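You operate a simulated robot arm through the tools that you are given. There is no shell and no other tool. Be economical: measure what you need, move in short steps, check, and stop when the job is done.

The job below is to be done with a simulated robot arm. You get a single attempt, and the scene is never put back.

Task
Push the teal plug home into the tall card ring with the plug setter.
Fine: swing the arm back aside; the ring and the other plug stay.

Only the result counts: the job must be done as asked and must still hold three seconds after the hand-in. Knocking over, shifting, dropping, spilling or breaking anything else fails it.

Robot
A 6-joint arm with a two-finger parallel gripper, fixed in place. Base frame: the origin is at the foot of the arm, x ahead of it, y to its left, z up. Readings come in cm, rad, newtons and seconds.
With the tool pointing down near the work surface it reaches from about 26 to 68 cm from the base axis. Its first joint turns from -1.152 to 1.152 rad. Payload 2.9 kg.
The TCP is the grasp point between the finger pads, 3 cm short of the fingertips. In the tool frame z runs along the fingers and y along their closing line. The gripper opens to 11 cm. The fingers are 2 cm wide and 1 cm thick; the gripper's body (4.8 by 11.2 cm) begins 5.5 cm behind the TCP.
Orientation is that of the tool frame in the base frame, as a unit quaternion [x, y, z, w]. With the fingers straight down and closing along the base's y, the tool's x points along the base's -x, its y along +y and its z along -z.

Tools
- The arm moves only by the tool nudge_tool. Its argument "increments" is a list of rows, each an object of numbers (a shift or turn left out is 0, a gripper value left out holds the last): "x", "y", "z": the shift along the base's x, y, z in cm; "rx", "ry", "rz": the turn, a rotation vector about the base's x, y, z in rad; "grip": the opening in per cent of the stroke, from 0 (shut) to 100 (fully open). In form: [{"x": .., "y": .., "z": .., "rx": .., "ry": .., "rz": .., "grip": ..}, ...]. A call has 1 to 20 rows; each row is the pose to reach, as a shift and turn from the pose commanded when the call began. Rows are played at 5 a second. More than 5 cm and 0.15 rad between two rows, or a gripper value outside its range, and nothing of the call is played. A pose out of reach is approached as far as the arm can. The call stops where the force on the tool passes 40 N (or 10 N more than at its start, if that is more) or the arm is blocked; 0.2 s more then pass. Each finger travels about 10.8 cm/s and halts on what it meets, pressing with about 32 N; the grip force reading is that of the motor and also rises with nothing between the fingers. The clock runs only during rows and for 0.2 s after the last one: add rows that repeat a pose to give the fingers time. The reply holds the time, the measured pose of the TCP, the force on the tool along the base axes, the opening and the grip force, in the units named above and with some noise, with the torque about the TCP (base axes, N m) and any sound that the robot's microphone picked up, and new pictures: "pictures" is both (left out), scene, wrist or none.
- Cameras (640 x 400 px; columns grow to the right, rows downward): "scene" is fixed at [6.94, 42.25, 140.27]; the picture's right is [-0.84, -0.54, 0.00], its down [-0.21, 0.33, -0.92] and it looks along [0.50, -0.77, -0.39] (base axes); focal length 332 px, centre (320, 200). "wrist" rides on the gripper at [7.2, 1.7, -10.3] in the tool frame; the picture's right is [-0.23, 0.97, 0.00], its down [-0.76, -0.18, -0.62] and it looks along [-0.61, -0.14, 0.78] (tool axes); focal length 222 px, centre (320, 200). There is no depth. A picture from a camera that has moved, and an enlarged one, comes with that camera's place and axes in the base frame and with its lens.
- enlarge(camera, box): a new picture of the part [left, top, right, bottom] of that camera's present view, enlarged. The clock stands still meanwhile.
- close_job(): hands the job in; it is judged then, once.

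Go step by step. Nothing tells you positions but the pictures and the camera data: compare them with the known pose of the tool, close in by small moves and look again before you grip or let go. The budget is 120 turns and 200 pictures, counting those below and the enlarged ones. Unless the task says otherwise, let go and move clear before handing in, and close with one line.

The tools are called after ">>>" as a command line: name --argument value ..., lists and objects as JSON in quotes. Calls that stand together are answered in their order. nudge_tool: Moves the arm, as the interface text tells. Its arguments: {"type":"object","properties":{"increments":{"type":"array","items":{"type":"object","properties":{"x":{"type":"number"},"y":{"type":"number"},"z":{"type":"number"},"rx":{"type":"number"},"ry":{"type":"number"},"rz":{"type":"number"},"grip":{"type":"number"}}}},"pictures":{"type":"string","enum":["both","scene","wrist","none"]}},"required":["increments"]} The other tools are called the same way: enlarge (camera, box) takes an enlarged picture of a part of a camera's view; close_job () hands the job in.

At the start:

```text
time_s: 0.0
tool_pos: [38.78, 2.12, 130.48]
ee_rot: [0.0, 1.0, -0.001, 0.001]
force: [0.0, 0.4, -0.8]
ft_torque: [-0.02, 0.02, 0.0]
width: 11.02
finger_force: 0.1
```

scene: 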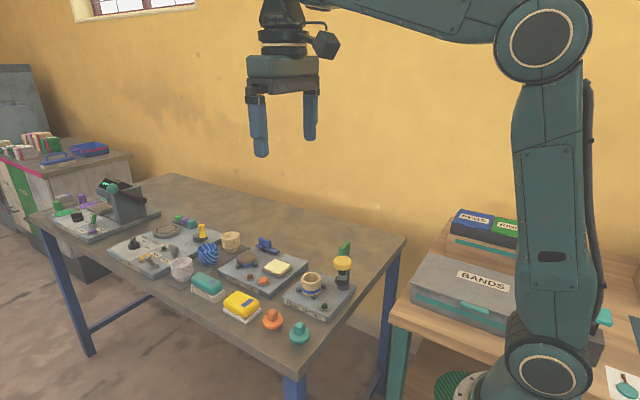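
wrist: 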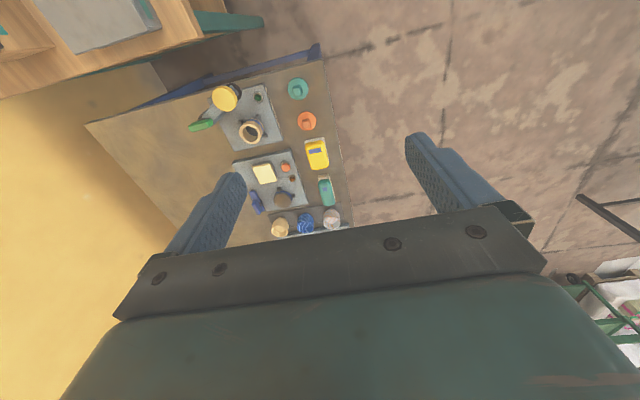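

I see a table with several trays, a teal and an orange plug near the front edge, and a ring on a tray beside a tool with a yellow knob. I'll enlarge these areas first.

>>> enlarge --camera "scene" --box '[220, 220, 380, 350]'

>>> enlarge --camera "wrist" --box '[170, 60, 350, 240]'

>>> enlarge --camera "scene" --box '[40, 160, 250, 300]'

```text
3.08 times, centred on (300, 285) of scene
camera zoom: at [6.94, 42.25, 140.27], right [-0.84, -0.54, 0.0], down [-0.21, 0.33, -0.92], along [0.5, -0.77, -0.39], focal length 1023 px, centre (382, -62)
```

zoom: 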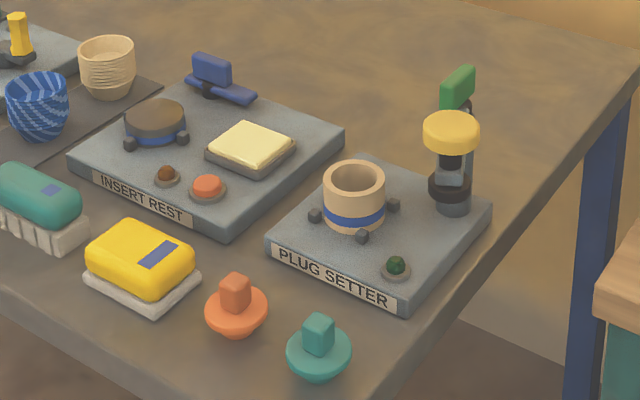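

```text
2.22 times, centred on (260, 150) of wrist
camera zoom: at [31.51, 3.86, 140.63], right [0.23, 0.97, 0.0], down [0.76, -0.18, 0.62], along [0.61, -0.14, -0.78], focal length 494 px, centre (453, 311)
```

zoom: 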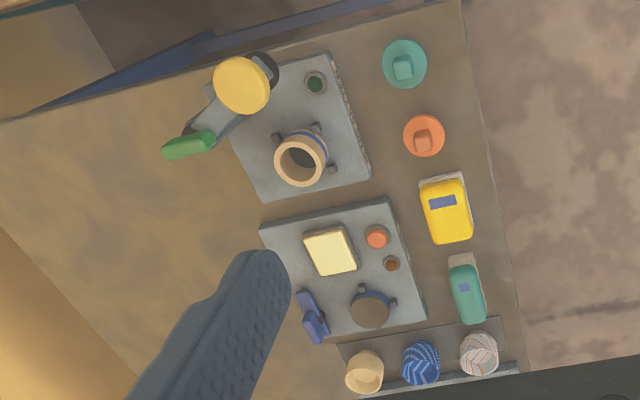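

```text
2.86 times, centred on (145, 230) of scene
camera zoom: at [6.94, 42.25, 140.27], right [-0.84, -0.54, 0.0], down [-0.21, 0.33, -0.92], along [0.5, -0.77, -0.39], focal length 950 px, centre (820, 114)
```

zoom: 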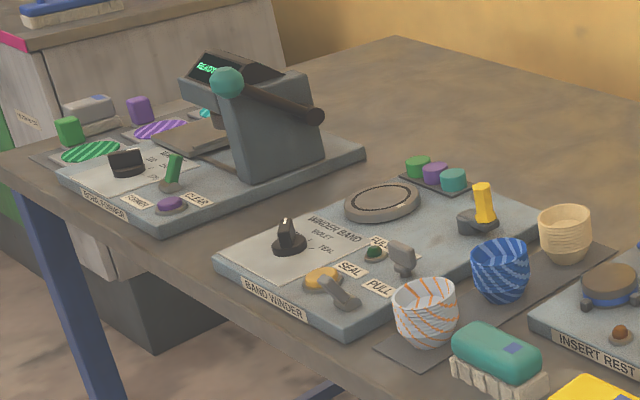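

The teal plug is near (43,-4,81), the ring near (49.5,-18.5), the yellow knob near (38,-16,97) and the green paddle near (42,-24,95). I'll bring the wrist camera closer to the setter to learn how it works.

>>> nudge_tool --increments '[{"y": -1.5, "z": -3}, {"y": -3, "z": -6}, {"y": -4.5, "z": -9}, {"y": -6, "z": -12}, {"y": -7.5, "z": -14}]'

>>> enlarge --camera "wrist" --box '[120, 0, 440, 200]'

>>> enlarge --camera "scene" --box '[280, 230, 370, 330]'

```text
time_s: 1.2
tool_pos: [38.71, -5.57, 116.38]
ee_rot: [0.0, 1.0, 0.0, 0.001]
force: [0.2, -0.1, 0.5]
ft_torque: [0.04, 0.02, 0.03]
width: 10.99
finger_force: 0.0
camera wrist: at [31.5, -3.79, 126.7], right [0.23, 0.97, 0.0], down [0.76, -0.18, 0.62], along [0.61, -0.14, -0.78], focal length 222 px, centre (320, 200)
```

scene: 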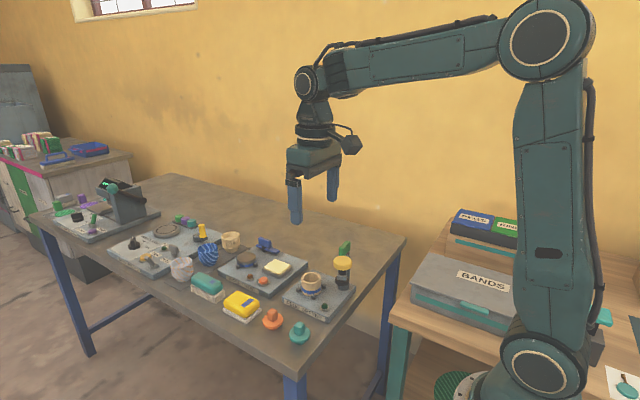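
wrist: 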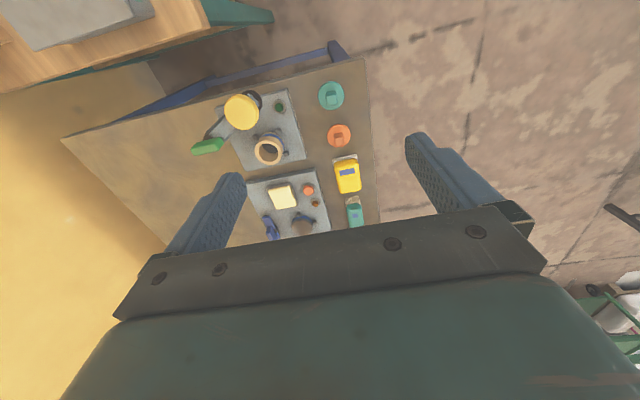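

```text
2.00 times, centred on (280, 100) of wrist
camera zoom: at [31.5, -3.79, 126.7], right [0.23, 0.97, 0.0], down [0.76, -0.18, 0.62], along [0.61, -0.14, -0.78], focal length 444 px, centre (400, 400)
```

zoom: 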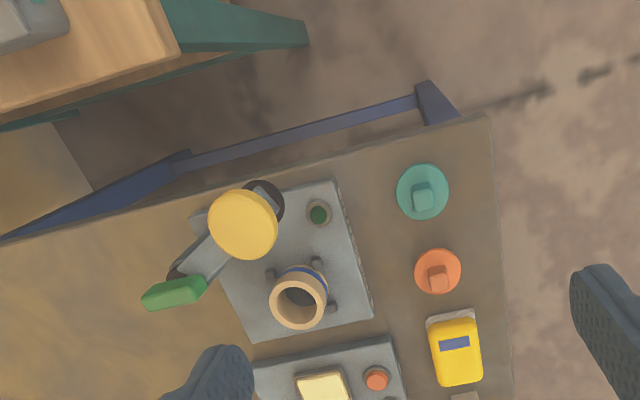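

```text
4.00 times, centred on (325, 280) of scene
camera zoom: at [6.94, 42.25, 140.27], right [-0.84, -0.54, 0.0], down [-0.21, 0.33, -0.92], along [0.5, -0.77, -0.39], focal length 1330 px, centre (300, -120)
```

zoom: 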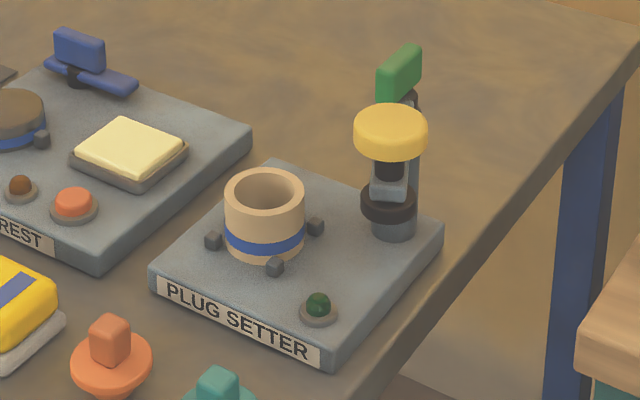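

The setter has a post with a collar, a boom and a yellow cap; the geometry is still unclear. I'll move in for a nearer look.

>>> nudge_tool --increments '[{"x": -2.5, "y": -2.5, "z": -2.5}, {"x": -5, "y": -5, "z": -5}, {"x": -7, "y": -7, "z": -8}]' --pictures "wrist"

>>> enlarge --camera "wrist" --box '[180, 0, 420, 180]'

```text
time_s: 2.0
tool_pos: [31.68, -12.46, 108.35]
ee_rot: [0.0, 1.0, -0.001, 0.001]
force: [-0.5, 1.0, -0.1]
ft_torque: [0.03, -0.01, -0.01]
width: 11.0
finger_force: 0.1
camera wrist: at [24.43, -10.77, 118.58], right [0.23, 0.97, 0.0], down [0.76, -0.18, 0.62], along [0.61, -0.14, -0.78], focal length 222 px, centre (320, 200)
```

wrist: 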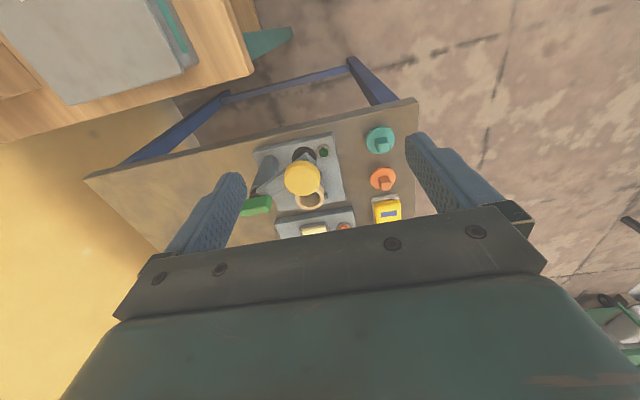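

```text
2.22 times, centred on (300, 90) of wrist
camera zoom: at [24.43, -10.77, 118.58], right [0.23, 0.97, 0.0], down [0.76, -0.18, 0.62], along [0.61, -0.14, -0.78], focal length 494 px, centre (364, 444)
```

zoom: 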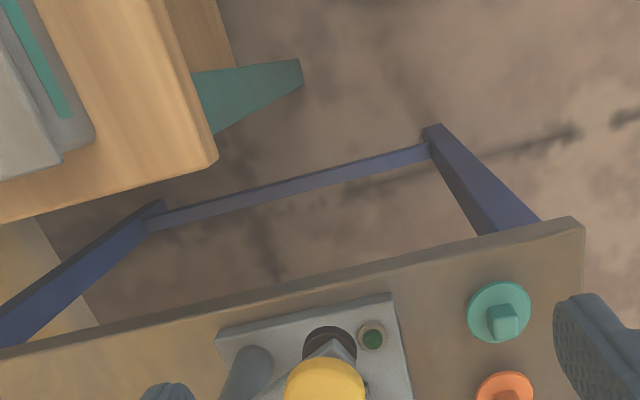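

>>> enlarge --camera "wrist" --box '[230, 120, 350, 220]'

```text
4.00 times, centred on (290, 170) of wrist
camera zoom: at [24.43, -10.77, 118.58], right [0.23, 0.97, 0.0], down [0.76, -0.18, 0.62], along [0.61, -0.14, -0.78], focal length 888 px, centre (440, 320)
```

zoom: 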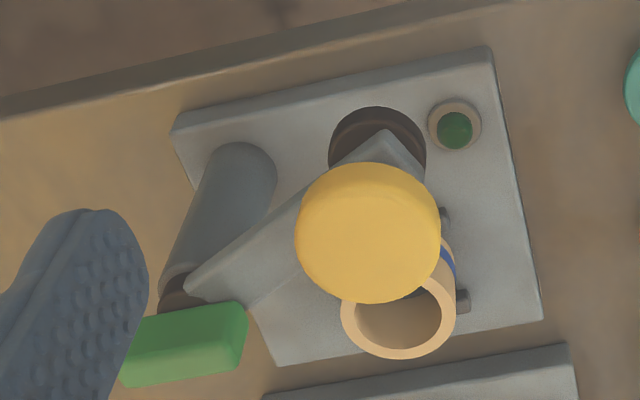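

The mechanism is clear: a post at about (41.7,-24) carries a boom about 9 cm long, with a green grip above the post and a yellow-capped plunger with a dark foot at about (38.3,-15.9). The boom is parked aside and has to swing about 80° clockwise to get over the ring at (49,-18.4). Next I'll look closely at the teal plug.

>>> nudge_tool --increments '[{"x": 1.5, "y": 3, "z": -2}, {"x": 3, "y": 6, "z": -5}, {"x": 4.5, "y": 9, "z": -8}, {"x": 4.5, "y": 9.5, "z": -12}]' --pictures "wrist"

>>> enlarge --camera "wrist" --box '[220, 80, 420, 205]'

>>> enlarge --camera "scene" --box '[250, 295, 330, 345]'

```text
time_s: 3.0
tool_pos: [36.3, -2.69, 96.51]
ee_rot: [0.0, 1.0, 0.0, 0.001]
force: [-0.3, 0.4, -0.7]
ft_torque: [0.0, 0.01, -0.01]
width: 10.99
finger_force: 0.1
camera wrist: at [28.96, -1.0, 106.74], right [0.23, 0.97, 0.0], down [0.76, -0.18, 0.62], along [0.61, -0.14, -0.78], focal length 222 px, centre (320, 200)
```

wrist: 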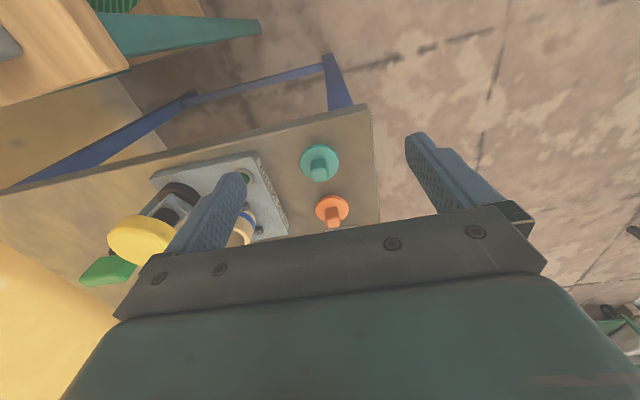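

```text
3.20 times, centred on (320, 142) of wrist
camera zoom: at [28.96, -1.0, 106.74], right [0.23, 0.97, 0.0], down [0.76, -0.18, 0.62], along [0.61, -0.14, -0.78], focal length 711 px, centre (320, 384)
```

zoom: 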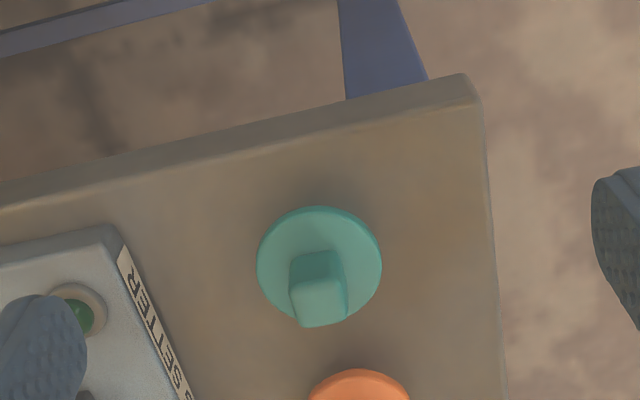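

```text
8.00 times, centred on (290, 320) of scene
camera zoom: at [6.94, 42.25, 140.27], right [-0.84, -0.54, 0.0], down [-0.21, 0.33, -0.92], along [0.5, -0.77, -0.39], focal length 2660 px, centre (560, -760)
```

zoom: 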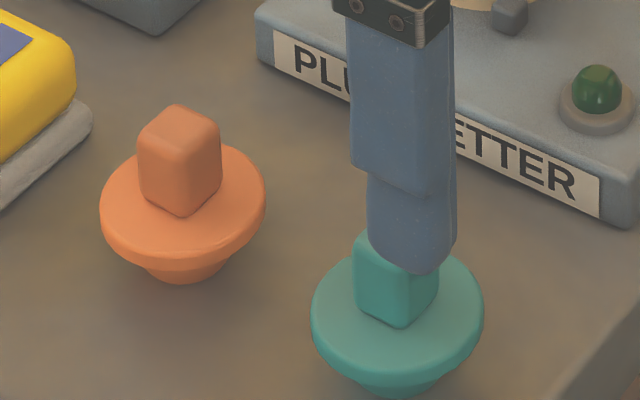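

The plug is at about (42.9,-4.2), with a 5 cm flange near z 82 and a 2 cm square knob topping out near z 84.3. I'll narrow the gripper and hover over it.

>>> nudge_tool --increments '[{"x": 2.2, "y": -0.5, "z": 0, "grip": 45}, {"x": 4.4, "y": -1, "z": 0}, {"x": 6.6, "y": -1.5, "z": -1.5}, {"x": 6.6, "y": -1.5, "z": -5}, {"x": 6.6, "y": -1.5, "z": -7}]' --pictures "wrist"

>>> enlarge --camera "wrist" --box '[220, 80, 440, 220]'

>>> enlarge --camera "scene" --box '[250, 265, 346, 345]'

```text
time_s: 4.2
tool_pos: [42.93, -4.36, 89.25]
ee_rot: [-0.001, 1.0, -0.001, 0.001]
force: [-0.3, 0.2, 0.2]
ft_torque: [0.03, -0.02, -0.03]
width: 4.96
finger_force: 0.0
camera wrist: at [35.74, -2.65, 99.52], right [0.23, 0.97, 0.0], down [0.76, -0.18, 0.62], along [0.61, -0.14, -0.78], focal length 222 px, centre (320, 200)
```

wrist: 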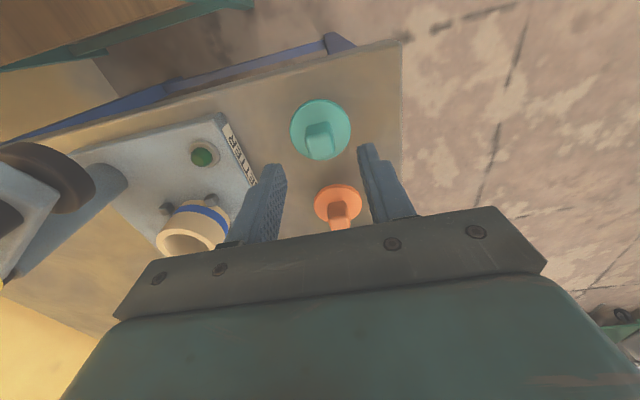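

```text
2.86 times, centred on (330, 150) of wrist
camera zoom: at [35.74, -2.65, 99.52], right [0.23, 0.97, 0.0], down [0.76, -0.18, 0.62], along [0.61, -0.14, -0.78], focal length 635 px, centre (291, 343)
```

zoom: 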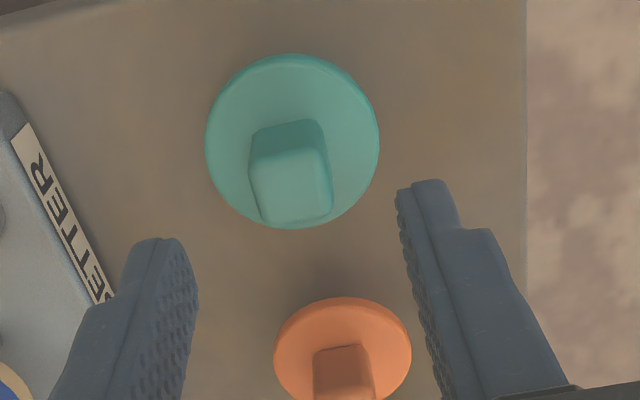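

```text
5.00 times, centred on (298, 305) of scene
camera zoom: at [6.94, 42.25, 140.27], right [-0.84, -0.54, 0.0], down [-0.21, 0.33, -0.92], along [0.5, -0.77, -0.39], focal length 1663 px, centre (430, -325)
```

zoom: 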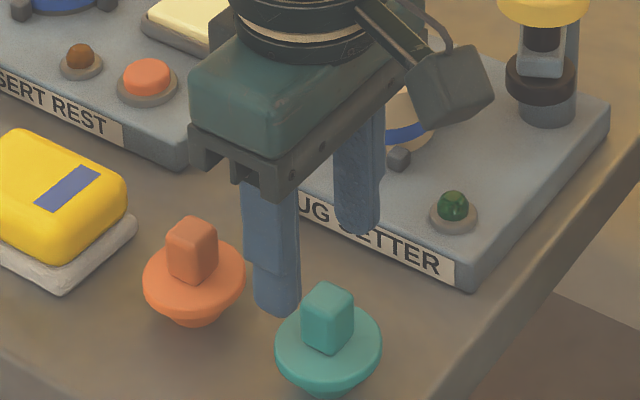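

The knob is square to the gripper, centred at about (42.7,-4.2). I'll lower until the fingertips are just above the flange and close.

>>> nudge_tool --increments '[{"x": -0.2, "y": 0.15, "z": -1.5}, {"x": -0.2, "y": 0.15, "z": -3.3}]' --pictures "wrist"

>>> enlarge --camera "wrist" --box '[220, 80, 440, 220]'

>>> enlarge --camera "scene" --box '[250, 275, 330, 345]'

```text
time_s: 4.8
tool_pos: [42.71, -4.26, 85.98]
ee_rot: [0.0, 1.0, -0.001, 0.0]
force: [-0.7, -1.1, -1.1]
ft_torque: [0.01, 0.03, 0.01]
width: 4.92
finger_force: 0.0
camera wrist: at [35.5, -2.59, 96.25], right [0.23, 0.97, 0.0], down [0.76, -0.18, 0.62], along [0.61, -0.14, -0.78], focal length 222 px, centre (320, 200)
```

wrist: 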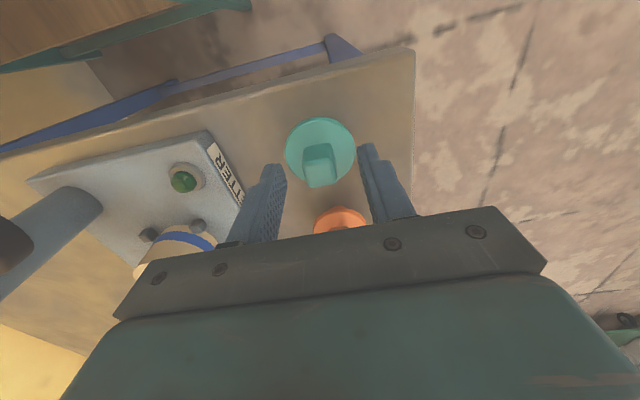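

```text
2.86 times, centred on (330, 150) of wrist
camera zoom: at [35.5, -2.59, 96.25], right [0.23, 0.97, 0.0], down [0.76, -0.18, 0.62], along [0.61, -0.14, -0.78], focal length 635 px, centre (291, 343)
```

zoom: 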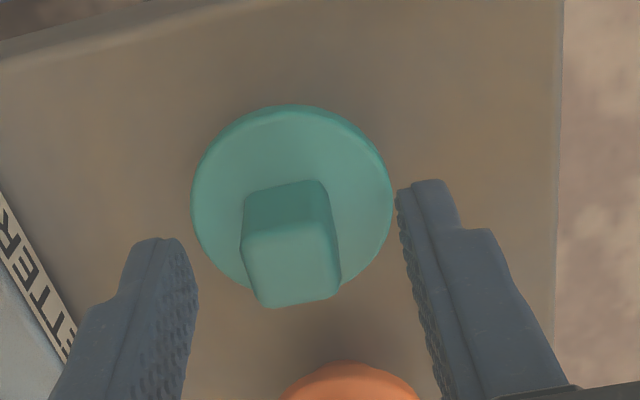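

```text
5.71 times, centred on (290, 310) of scene
camera zoom: at [6.94, 42.25, 140.27], right [-0.84, -0.54, 0.0], down [-0.21, 0.33, -0.92], along [0.5, -0.77, -0.39], focal length 1900 px, centre (491, -429)
```

zoom: 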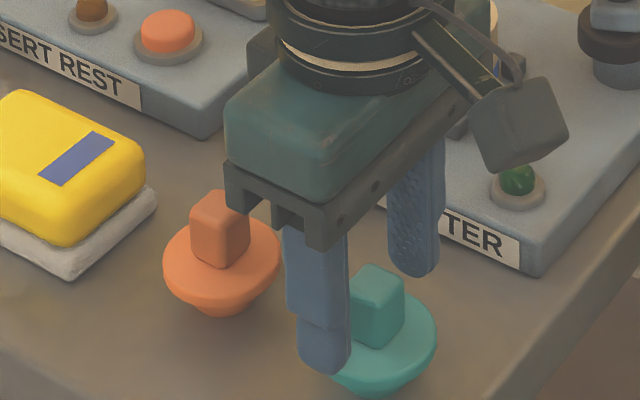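

The fingertips straddle the knob with about 1.5 cm overlap. I'll make a small correction in x and z, then close.

>>> nudge_tool --increments '[{"x": -0.2, "y": 0.05, "z": -0.3, "grip": 45}, {"x": -0.2, "y": 0.05, "z": -0.3, "grip": 10}, {"x": -0.2, "y": 0.05, "z": -0.3, "grip": 10}, {"x": -0.2, "y": 0.05, "z": -0.3, "grip": 10}]' --pictures "wrist"

>>> enlarge --camera "scene" --box '[250, 275, 330, 345]'

```text
time_s: 5.8
tool_pos: [42.59, -4.15, 85.78]
ee_rot: [-0.001, 1.0, -0.002, 0.0]
force: [-1.2, -0.4, -0.7]
ft_torque: [0.03, 0.02, -0.03]
width: 1.9
finger_force: 31.8
camera wrist: at [35.28, -2.49, 96.01], right [0.23, 0.97, 0.0], down [0.76, -0.18, 0.62], along [0.61, -0.14, -0.78], focal length 222 px, centre (320, 200)
```

wrist: 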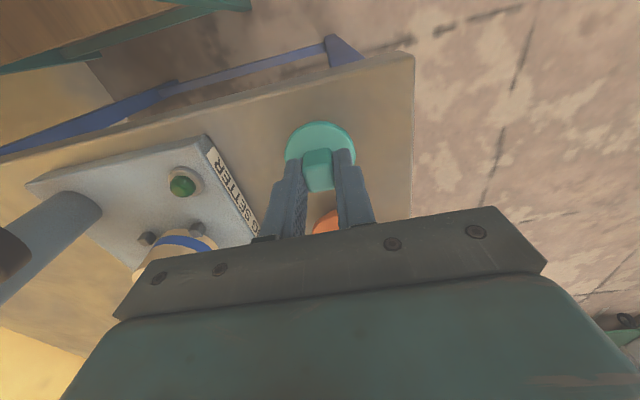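

```text
5.71 times, centred on (290, 310) of scene
camera zoom: at [6.94, 42.25, 140.27], right [-0.84, -0.54, 0.0], down [-0.21, 0.33, -0.92], along [0.5, -0.77, -0.39], focal length 1900 px, centre (491, -429)
```

zoom: 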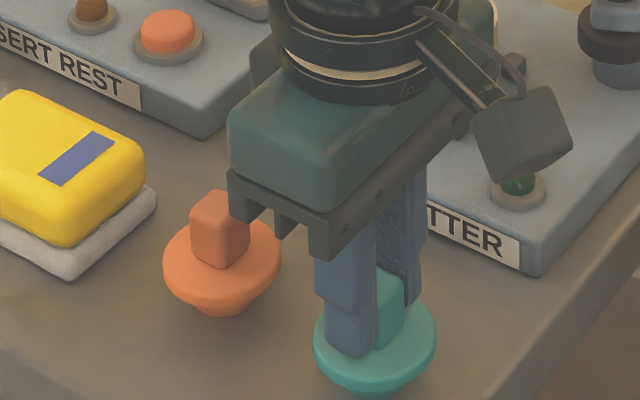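

The knob is gripped at 1.9 cm. I'll lift straight up, then turn -90° about z so the wrist camera bracket stays away from the yellow cap and looks across the ring.

>>> nudge_tool --increments '[{"z": 2}, {"z": 5}, {"z": 8.5}, {"z": 12}, {"z": 15}, {"z": 16}]' --pictures "scene"

>>> nudge_tool --increments '[{"rz": -0.14, "x": 0.5}, {"rz": -0.28, "x": 1}, {"rz": -0.42, "x": 2}, {"rz": -0.56, "x": 3}, {"rz": -0.7, "x": 4}, {"rz": -0.84, "x": 5}, {"rz": -0.98, "x": 6}, {"rz": -1.12, "x": 6.5}, {"rz": -1.26, "x": 6.5}, {"rz": -1.4, "x": 6.5}, {"rz": -1.5, "x": 6.5}, {"rz": -1.5708, "x": 6.5}]' --pictures "both"

```text
time_s: 7.2
tool_pos: [42.46, -4.0, 101.8]
ee_rot: [0.0, 1.0, -0.001, 0.0]
force: [0.5, 0.2, 0.1]
ft_torque: [0.0, -0.02, 0.0]
width: 1.88
finger_force: 31.9
```

scene: 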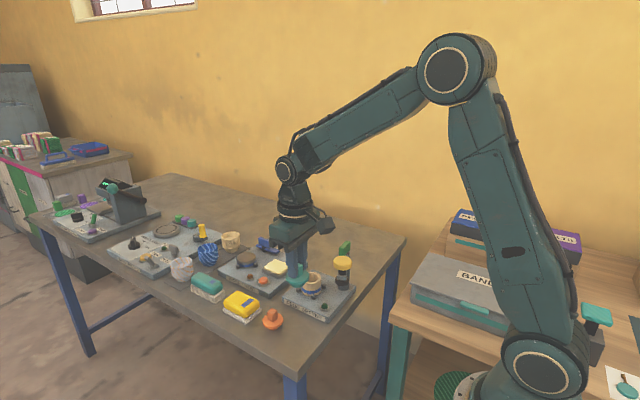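

```text
time_s: 9.8
tool_pos: [48.94, -4.22, 101.82]
ee_rot: [0.707, 0.707, -0.001, 0.0]
force: [-0.9, -0.1, 0.0]
ft_torque: [0.03, 0.05, 0.0]
width: 1.89
finger_force: 31.7
camera wrist: at [50.66, 3.06, 112.1], right [0.97, -0.23, 0.0], down [-0.18, -0.76, 0.62], along [-0.14, -0.61, -0.78], focal length 222 px, centre (320, 200)
```

scene: 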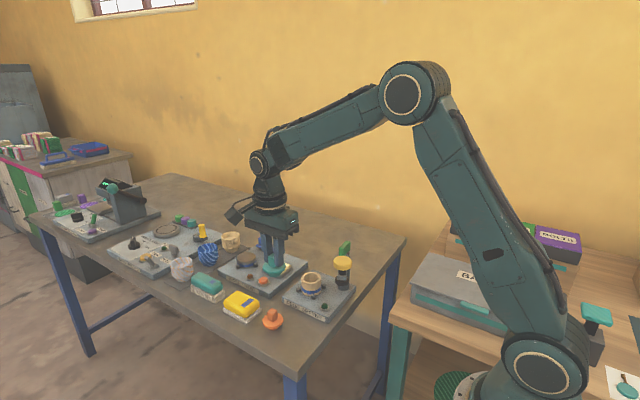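
wrist: 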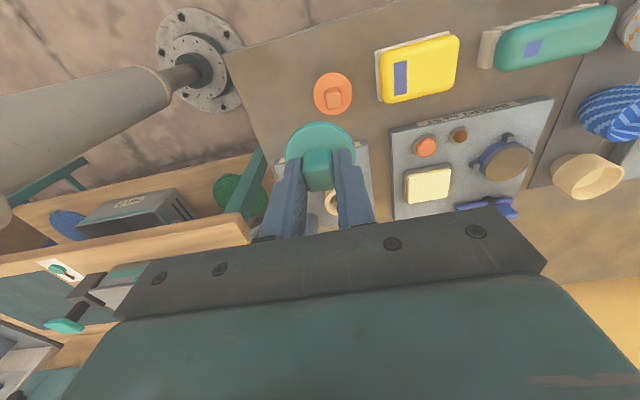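

The plug is held cleanly and turned. Now I'll measure the ring more precisely in both cameras.

>>> enlarge --camera "scene" --box '[285, 255, 365, 325]'

>>> nudge_tool --increments '[{"y": 1.5}, {"y": 3.5}, {"y": 5}]' --pictures "wrist"

>>> enlarge --camera "wrist" --box '[220, 120, 420, 245]'

```text
5.71 times, centred on (325, 290) of scene
camera zoom: at [6.94, 42.25, 140.27], right [-0.84, -0.54, 0.0], down [-0.21, 0.33, -0.92], along [0.5, -0.77, -0.39], focal length 1900 px, centre (291, -314)
```

zoom: 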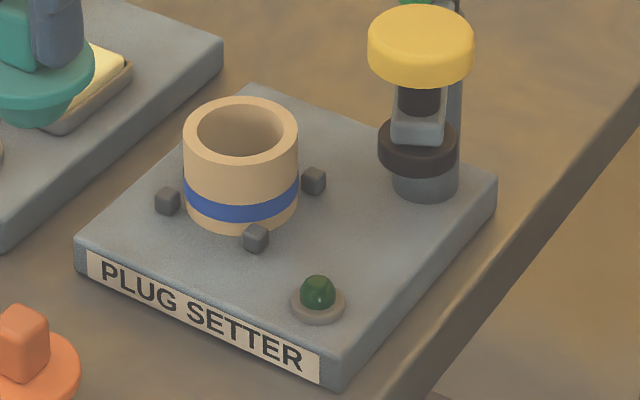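

```text
time_s: 10.6
tool_pos: [48.84, 0.97, 101.67]
ee_rot: [0.707, 0.707, -0.001, 0.0]
force: [-0.8, 0.2, -1.0]
ft_torque: [0.02, -0.01, 0.01]
width: 1.88
finger_force: 32.0
camera wrist: at [50.56, 8.1, 112.01], right [0.97, -0.23, 0.0], down [-0.18, -0.76, 0.62], along [-0.14, -0.61, -0.78], focal length 222 px, centre (320, 200)
```

wrist: 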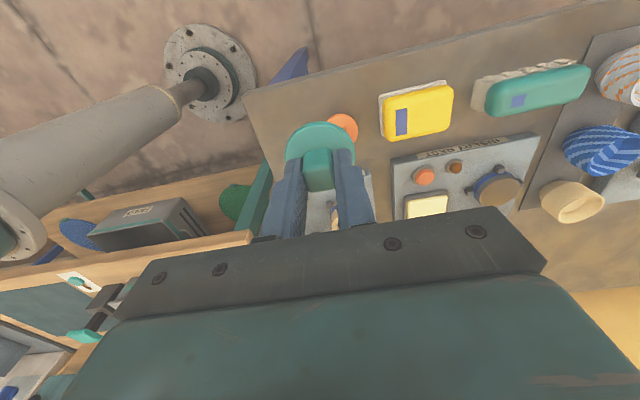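

```text
3.20 times, centred on (320, 182) of wrist
camera zoom: at [50.56, 8.1, 112.01], right [0.97, -0.23, 0.0], down [-0.18, -0.76, 0.62], along [-0.14, -0.61, -0.78], focal length 711 px, centre (320, 256)
```

zoom: 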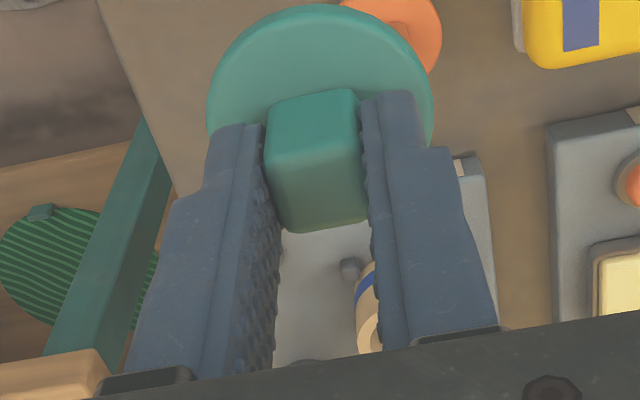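

The ring's mouth is at about (48.8,-18.5), with its rim at z≈86.2. I'll carry the plug over it and hover.

>>> nudge_tool --increments '[{"y": -4.5}, {"y": -9}, {"y": -13.5}, {"y": -17.5}, {"y": -19.4}, {"y": -19.4, "z": -3}, {"y": -19.4, "z": -6}, {"y": -19.4, "z": -8}]' --pictures "wrist"

>>> enlarge --camera "scene" --box '[275, 245, 355, 315]'

>>> enlarge --camera "wrist" --box '[220, 60, 420, 220]'

```text
time_s: 12.4
tool_pos: [48.88, -18.48, 93.86]
ee_rot: [0.707, 0.707, -0.002, 0.0]
force: [-0.8, -0.2, -0.5]
ft_torque: [0.01, 0.02, -0.01]
width: 1.92
finger_force: 32.1
camera wrist: at [50.7, -11.27, 104.11], right [0.97, -0.23, 0.0], down [-0.18, -0.76, 0.62], along [-0.14, -0.61, -0.78], focal length 222 px, centre (320, 200)
```

wrist: 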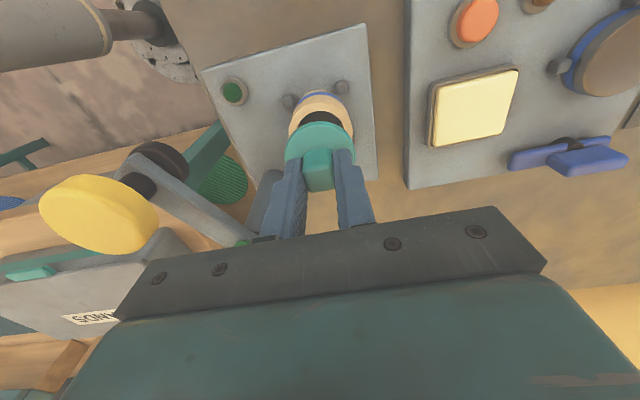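

```text
5.71 times, centred on (315, 280) of scene
camera zoom: at [6.94, 42.25, 140.27], right [-0.84, -0.54, 0.0], down [-0.21, 0.33, -0.92], along [0.5, -0.77, -0.39], focal length 1900 px, centre (349, -257)
```

zoom: 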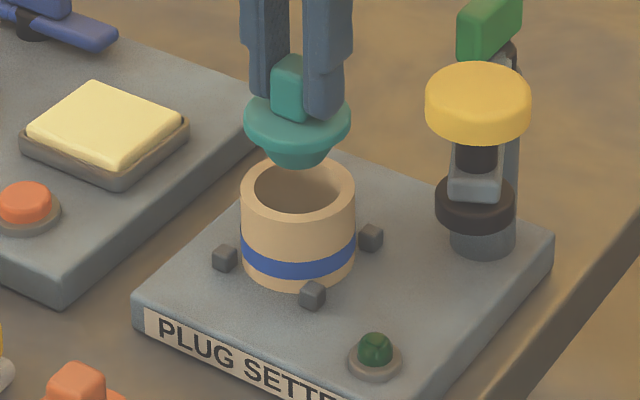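

```text
2.50 times, centred on (320, 140) of wrist
camera zoom: at [50.7, -11.27, 104.11], right [0.97, -0.23, 0.0], down [-0.18, -0.76, 0.62], along [-0.14, -0.61, -0.78], focal length 555 px, centre (320, 350)
```

zoom: 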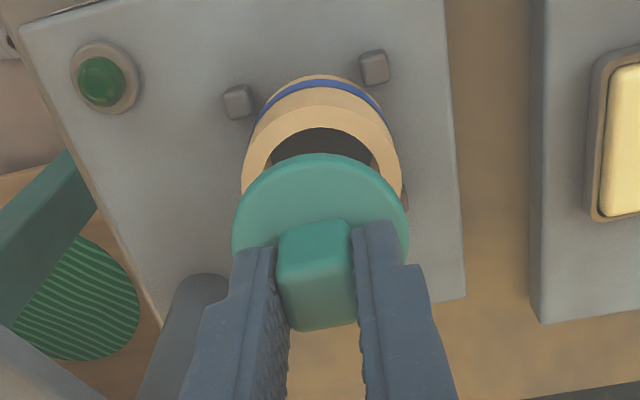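

Plug and ring line up in both views to within about 1 mm. I'll lower until the tip enters the mouth.

>>> nudge_tool --increments '[{"z": -0.8}, {"z": -1.4}, {"z": -1.8}, {"z": -2.2}]' --pictures "none"

>>> enlarge --camera "scene" --box '[275, 245, 355, 315]'

>>> enlarge --camera "wrist" --box '[220, 60, 420, 220]'

```text
time_s: 13.4
tool_pos: [49.02, -18.48, 91.68]
ee_rot: [0.707, 0.707, -0.002, 0.0]
force: [0.0, 0.4, -1.2]
ft_torque: [0.01, 0.0, 0.01]
width: 1.9
finger_force: 32.3
```

```text
5.71 times, centred on (315, 280) of scene
camera zoom: at [6.94, 42.25, 140.27], right [-0.84, -0.54, 0.0], down [-0.21, 0.33, -0.92], along [0.5, -0.77, -0.39], focal length 1900 px, centre (349, -257)
```

zoom: 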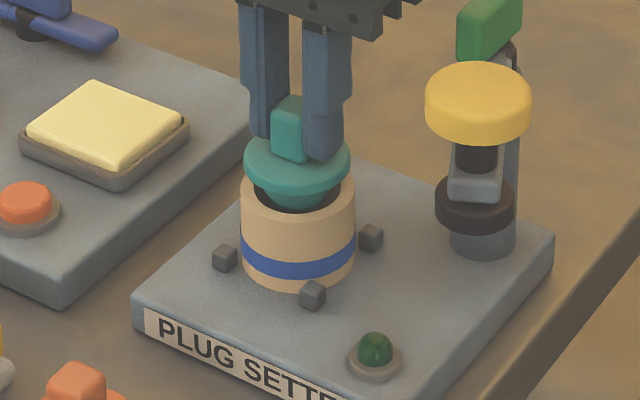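

```text
2.50 times, centred on (320, 140) of wrist
camera zoom: at [50.76, -11.29, 101.85], right [0.97, -0.23, 0.0], down [-0.18, -0.76, 0.62], along [-0.14, -0.61, -0.78], focal length 555 px, centre (320, 350)
```

zoom: 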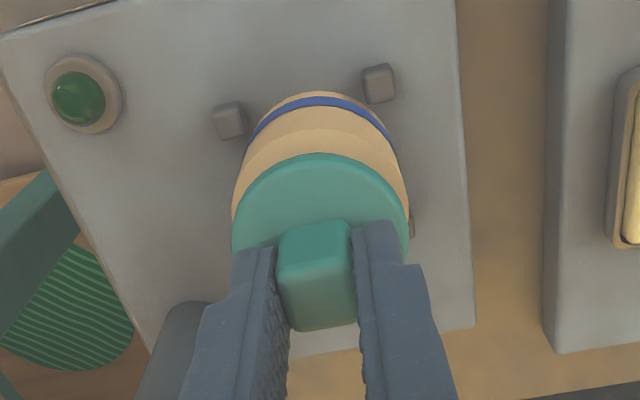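

>>> nudge_tool --increments '[{"z": -0.2}, {"z": -0.4}, {"z": -0.6}]' --pictures "none"

>>> enlarge --camera "scene" --box '[275, 245, 355, 315]'

```text
time_s: 14.2
tool_pos: [48.96, -18.51, 91.12]
ee_rot: [0.707, 0.707, -0.001, 0.001]
force: [-2.3, -1.0, 9.1]
ft_torque: [-0.02, 0.16, 0.03]
width: 1.89
finger_force: 31.7
```

```text
5.71 times, centred on (315, 280) of scene
camera zoom: at [6.91, 42.25, 140.27], right [-0.84, -0.54, 0.0], down [-0.21, 0.33, -0.92], along [0.5, -0.77, -0.39], focal length 1900 px, centre (349, -257)
```

zoom: 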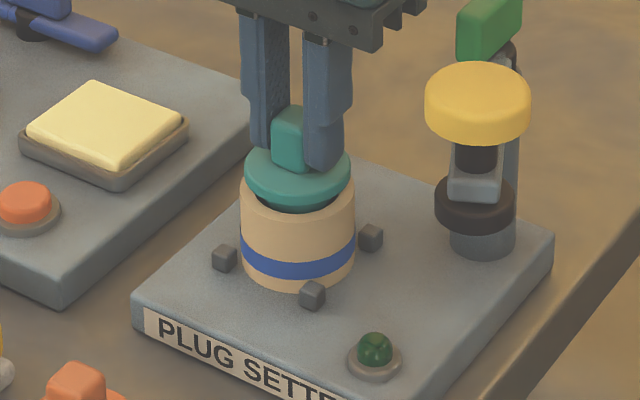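

The spigot is touching the mouth with 9 N, and a small sideways force says I'm slightly too far in +x. I'll ease that off and settle a little deeper.

>>> nudge_tool --increments '[{"x": -0.05, "z": 0.1}, {"x": -0.12, "z": 0}, {"x": -0.12, "y": 0.0, "z": -0.15}]' --pictures "none"

>>> enlarge --camera "wrist" --box '[220, 60, 420, 220]'

```text
time_s: 15.0
tool_pos: [48.94, -18.54, 91.02]
ee_rot: [0.708, 0.706, 0.0, 0.003]
force: [4.2, 0.2, 23.0]
ft_torque: [0.03, -0.15, 0.0]
width: 1.91
finger_force: 32.2
```

```text
2.50 times, centred on (320, 140) of wrist
camera zoom: at [50.62, -11.28, 101.24], right [0.97, -0.23, 0.01], down [-0.18, -0.76, 0.62], along [-0.14, -0.61, -0.78], focal length 555 px, centre (320, 350)
```

zoom: 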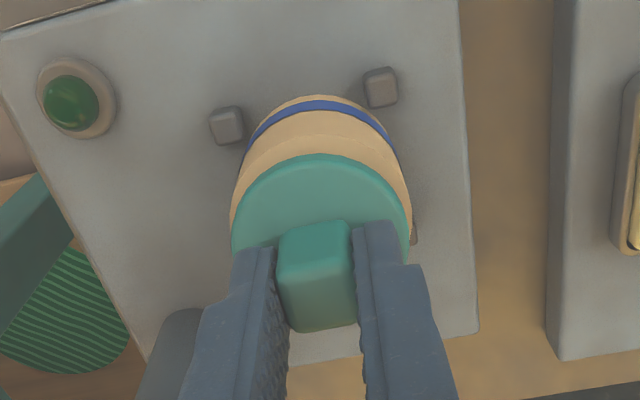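

The spigot sits in the mouth with axial resistance, so it is seated enough for the setter to finish. I'll relax, open, and rise straight up.

>>> nudge_tool --increments '[{"x": 0.05, "z": 0.1}, {"x": 0.05, "z": 0.15, "grip": 18}, {"x": 0.05, "z": 0.15, "grip": 25}, {"x": 0.05, "z": 0.15, "grip": 36}, {"x": 0.05, "z": 0.15, "grip": 36}, {"x": 0.05, "z": 1.5}, {"x": 0.05, "z": 4}, {"x": 0.05, "z": 8}, {"x": 0.05, "z": 12}]' --pictures "wrist"

>>> enlarge --camera "scene" --box '[275, 245, 355, 315]'

>>> enlarge --camera "wrist" --box '[180, 80, 400, 220]'

```text
time_s: 17.0
tool_pos: [48.67, -18.5, 103.0]
ee_rot: [0.707, 0.707, -0.002, 0.0]
force: [-0.9, 0.0, 1.3]
ft_torque: [-0.01, -0.01, 0.0]
width: 3.95
finger_force: 0.0
camera wrist: at [50.41, -11.33, 113.2], right [0.97, -0.23, 0.0], down [-0.18, -0.76, 0.62], along [-0.14, -0.61, -0.78], focal length 222 px, centre (320, 200)
```

wrist: 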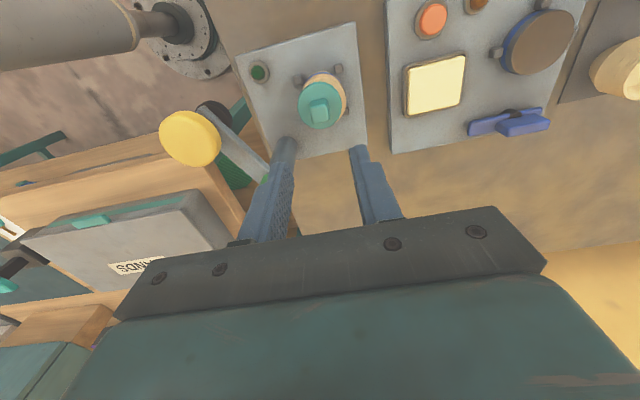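

```text
5.71 times, centred on (315, 280) of scene
camera zoom: at [6.94, 42.25, 140.27], right [-0.84, -0.54, 0.0], down [-0.21, 0.33, -0.92], along [0.5, -0.77, -0.39], focal length 1900 px, centre (349, -257)
```

zoom: 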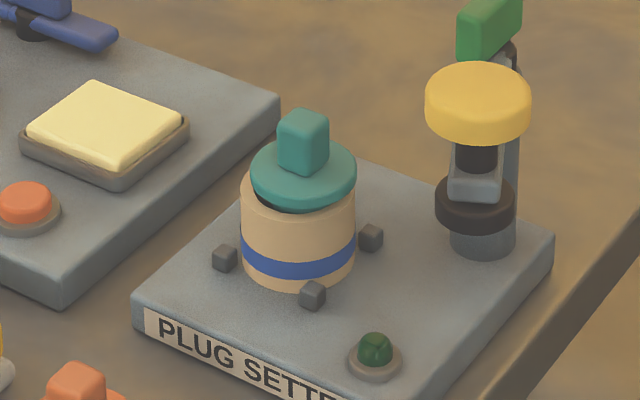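

```text
2.86 times, centred on (290, 150) of wrist
camera zoom: at [50.41, -11.33, 113.2], right [0.97, -0.23, 0.0], down [-0.18, -0.76, 0.62], along [-0.14, -0.61, -0.78], focal length 635 px, centre (406, 343)
```

zoom: 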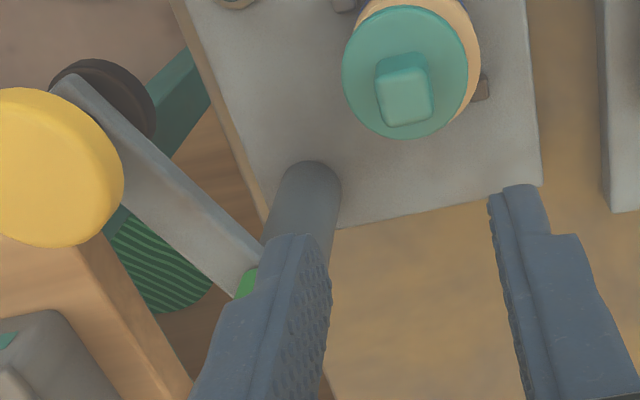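

The plug seems to have shifted or tilted slightly toward -x on release. I'll zoom in to check.

>>> enlarge --camera "scene" --box '[297, 258, 333, 300]'

>>> enlarge --camera "wrist" --box '[280, 55, 370, 140]'

```text
9.52 times, centred on (315, 279) of scene
camera zoom: at [6.94, 42.25, 140.27], right [-0.84, -0.54, 0.0], down [-0.21, 0.33, -0.92], along [0.5, -0.77, -0.39], focal length 3167 px, centre (368, -552)
```

zoom: 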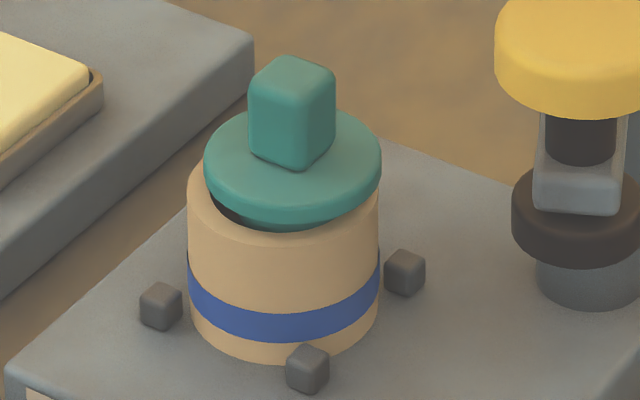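

```text
4.71 times, centred on (325, 98) of wrist
camera zoom: at [50.41, -11.33, 113.2], right [0.97, -0.23, 0.0], down [-0.18, -0.76, 0.62], along [-0.14, -0.61, -0.78], focal length 1045 px, centre (296, 682)
```

zoom: 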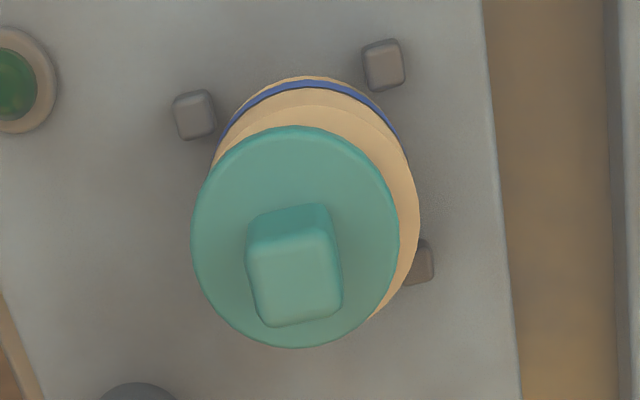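

The plug ended up about 0.4 cm to -x of the ring's centre, because my last x correction took effect on release. I'll regrasp the knob at x≈49.0 and re-seat it centred.

>>> nudge_tool --increments '[{"x": 0.3, "z": -4}, {"x": 0.3, "z": -8}, {"x": 0.3, "z": -10.5}, {"x": 0.3, "z": -11.5}, {"x": 0.3, "z": -11.6}, {"x": 0.3, "z": -11.6, "grip": 10}, {"x": 0.3, "z": -11.6, "grip": 10}, {"x": 0.3, "z": -11.6, "grip": 10}]' --pictures "none"

>>> enlarge --camera "scene" --box '[297, 258, 333, 300]'

>>> enlarge --camera "wrist" --box '[220, 60, 420, 220]'

```text
time_s: 18.8
tool_pos: [49.03, -18.36, 91.09]
ee_rot: [0.707, 0.707, -0.001, 0.0]
force: [0.4, 0.6, -1.0]
ft_torque: [-0.02, 0.0, -0.01]
width: 1.89
finger_force: 31.5
```

```text
9.52 times, centred on (315, 279) of scene
camera zoom: at [6.94, 42.25, 140.27], right [-0.84, -0.54, 0.0], down [-0.21, 0.33, -0.92], along [0.5, -0.77, -0.39], focal length 3167 px, centre (368, -552)
```

zoom: 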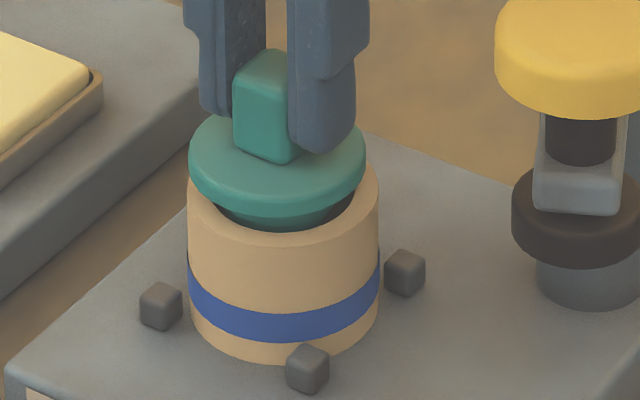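

```text
2.50 times, centred on (320, 140) of wrist
camera zoom: at [50.89, -11.29, 101.5], right [0.97, -0.23, 0.0], down [-0.18, -0.76, 0.62], along [-0.14, -0.61, -0.78], focal length 555 px, centre (320, 350)
```

zoom: 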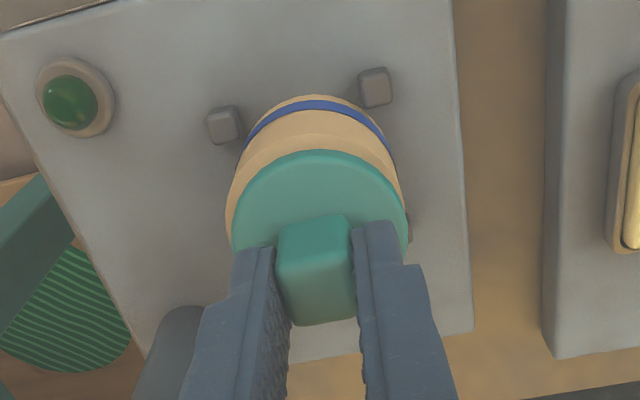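

It now sits about 0.15 cm too far to +x and +y. I'll shift to centre and press down gently.

>>> nudge_tool --increments '[{"x": -0.08, "y": -0.08, "z": 0.05}, {"x": -0.15, "y": -0.14, "z": 0.05}, {"x": -0.15, "y": -0.14, "z": -0.1}]' --pictures "none"

>>> enlarge --camera "scene" --box '[297, 258, 333, 300]'

>>> enlarge --camera "wrist" --box '[220, 60, 420, 220]'

```text
time_s: 19.6
tool_pos: [49.02, -18.72, 91.17]
ee_rot: [0.708, 0.706, -0.001, 0.001]
force: [-2.7, 0.5, 6.3]
ft_torque: [0.07, 0.16, 0.01]
width: 1.9
finger_force: 32.3
```

```text
9.52 times, centred on (315, 279) of scene
camera zoom: at [6.92, 42.25, 140.27], right [-0.84, -0.54, 0.0], down [-0.21, 0.33, -0.92], along [0.5, -0.77, -0.39], focal length 3167 px, centre (368, -552)
```

zoom: 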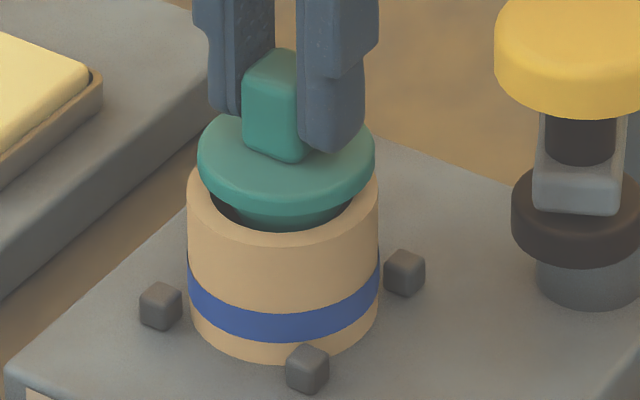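

```text
2.50 times, centred on (320, 140) of wrist
camera zoom: at [50.72, -11.51, 101.47], right [0.97, -0.23, 0.0], down [-0.18, -0.76, 0.62], along [-0.14, -0.61, -0.78], focal length 555 px, centre (320, 350)
```

zoom: 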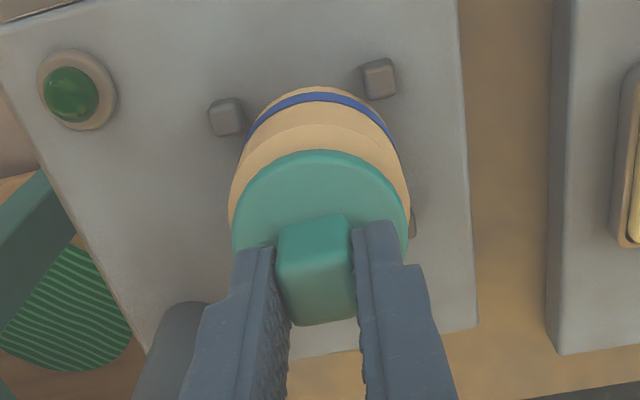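

>>> nudge_tool --increments '[{"y": 0.1, "z": 0.05}, {"y": 0.13, "z": -0.1}, {"y": 0.13, "z": -0.2}]' --pictures "none"

>>> enlarge --camera "scene" --box '[297, 258, 333, 300]'

```text
time_s: 20.4
tool_pos: [48.99, -18.68, 91.06]
ee_rot: [0.708, 0.707, -0.002, 0.001]
force: [-4.4, -6.3, 22.1]
ft_torque: [-0.3, 0.26, 0.01]
width: 1.93
finger_force: 32.4
```

```text
9.52 times, centred on (315, 279) of scene
camera zoom: at [6.89, 42.25, 140.27], right [-0.84, -0.54, 0.0], down [-0.21, 0.33, -0.92], along [0.5, -0.77, -0.39], focal length 3167 px, centre (368, -552)
```

zoom: 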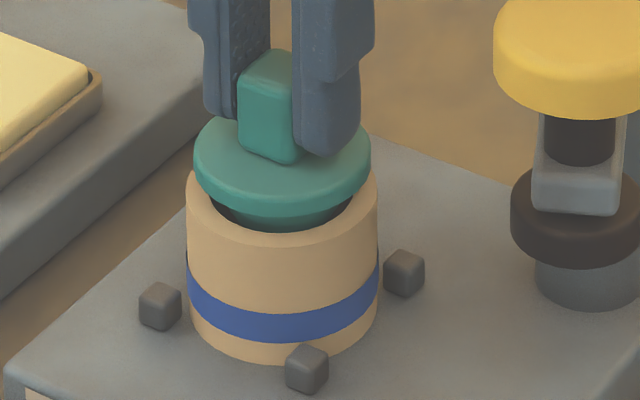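

Sideways forces show I should shift slightly to -x and -y. I'll do that and check the forces before releasing.

>>> nudge_tool --increments '[{"x": -0.1, "y": -0.08, "z": 0.15}, {"x": -0.11, "y": -0.08, "z": 0.1}, {"x": -0.11, "y": -0.08, "z": 0.0}]' --pictures "none"

```text
time_s: 21.2
tool_pos: [49.0, -18.59, 91.06]
ee_rot: [0.706, 0.708, 0.001, 0.002]
force: [3.8, -1.6, 23.1]
ft_torque: [-0.05, -0.19, -0.02]
width: 1.9
finger_force: 32.0
```

>>> nudge_tool --increments '[{"x": 0.05, "y": -0.02, "z": 0.05}, {"x": 0.05, "y": -0.02, "z": 0.05}]' --pictures "none"

```text
time_s: 21.8
tool_pos: [48.95, -18.71, 90.96]
ee_rot: [0.708, 0.707, -0.001, 0.0]
force: [4.1, -0.5, 20.6]
ft_torque: [0.02, -0.2, 0.02]
width: 1.94
finger_force: 31.7
```

>>> nudge_tool --increments '[{"x": 0.05, "z": 0.1}, {"x": 0.05, "z": 0.2}, {"x": 0.05, "z": 0.1}]' --pictures "none"

>>> enlarge --camera "scene" --box '[297, 258, 333, 300]'

>>> enlarge --camera "wrist" --box '[220, 60, 420, 220]'

```text
time_s: 22.6
tool_pos: [48.95, -18.57, 91.02]
ee_rot: [0.707, 0.707, -0.002, -0.001]
force: [1.9, 2.3, 12.8]
ft_torque: [0.11, -0.11, -0.01]
width: 1.89
finger_force: 32.3
```

```text
9.52 times, centred on (315, 279) of scene
camera zoom: at [6.92, 42.26, 140.27], right [-0.84, -0.54, 0.0], down [-0.21, 0.33, -0.92], along [0.5, -0.77, -0.39], focal length 3167 px, centre (368, -552)
```

zoom: 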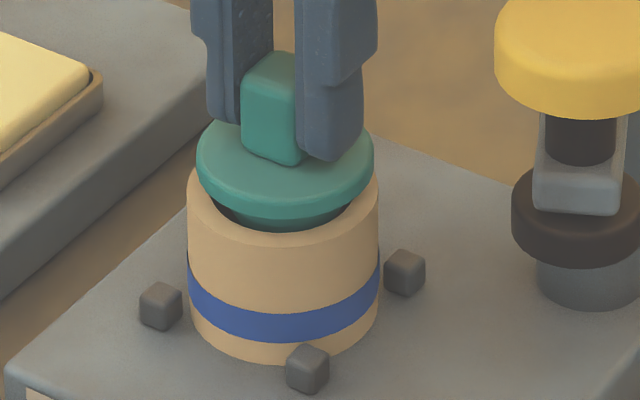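

```text
2.50 times, centred on (320, 140) of wrist
camera zoom: at [50.69, -11.36, 101.32], right [0.97, -0.23, 0.0], down [-0.18, -0.76, 0.62], along [-0.14, -0.61, -0.78], focal length 555 px, centre (320, 350)
```

zoom: 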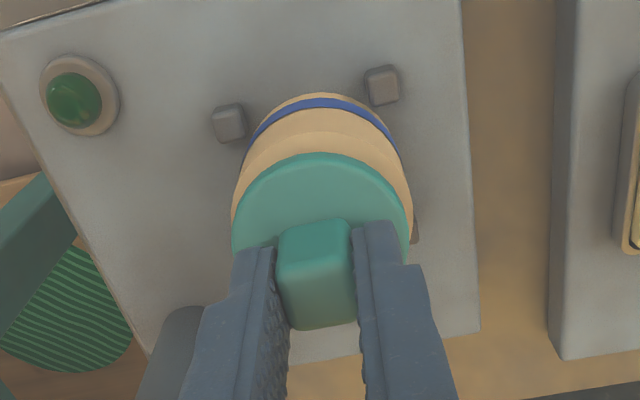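

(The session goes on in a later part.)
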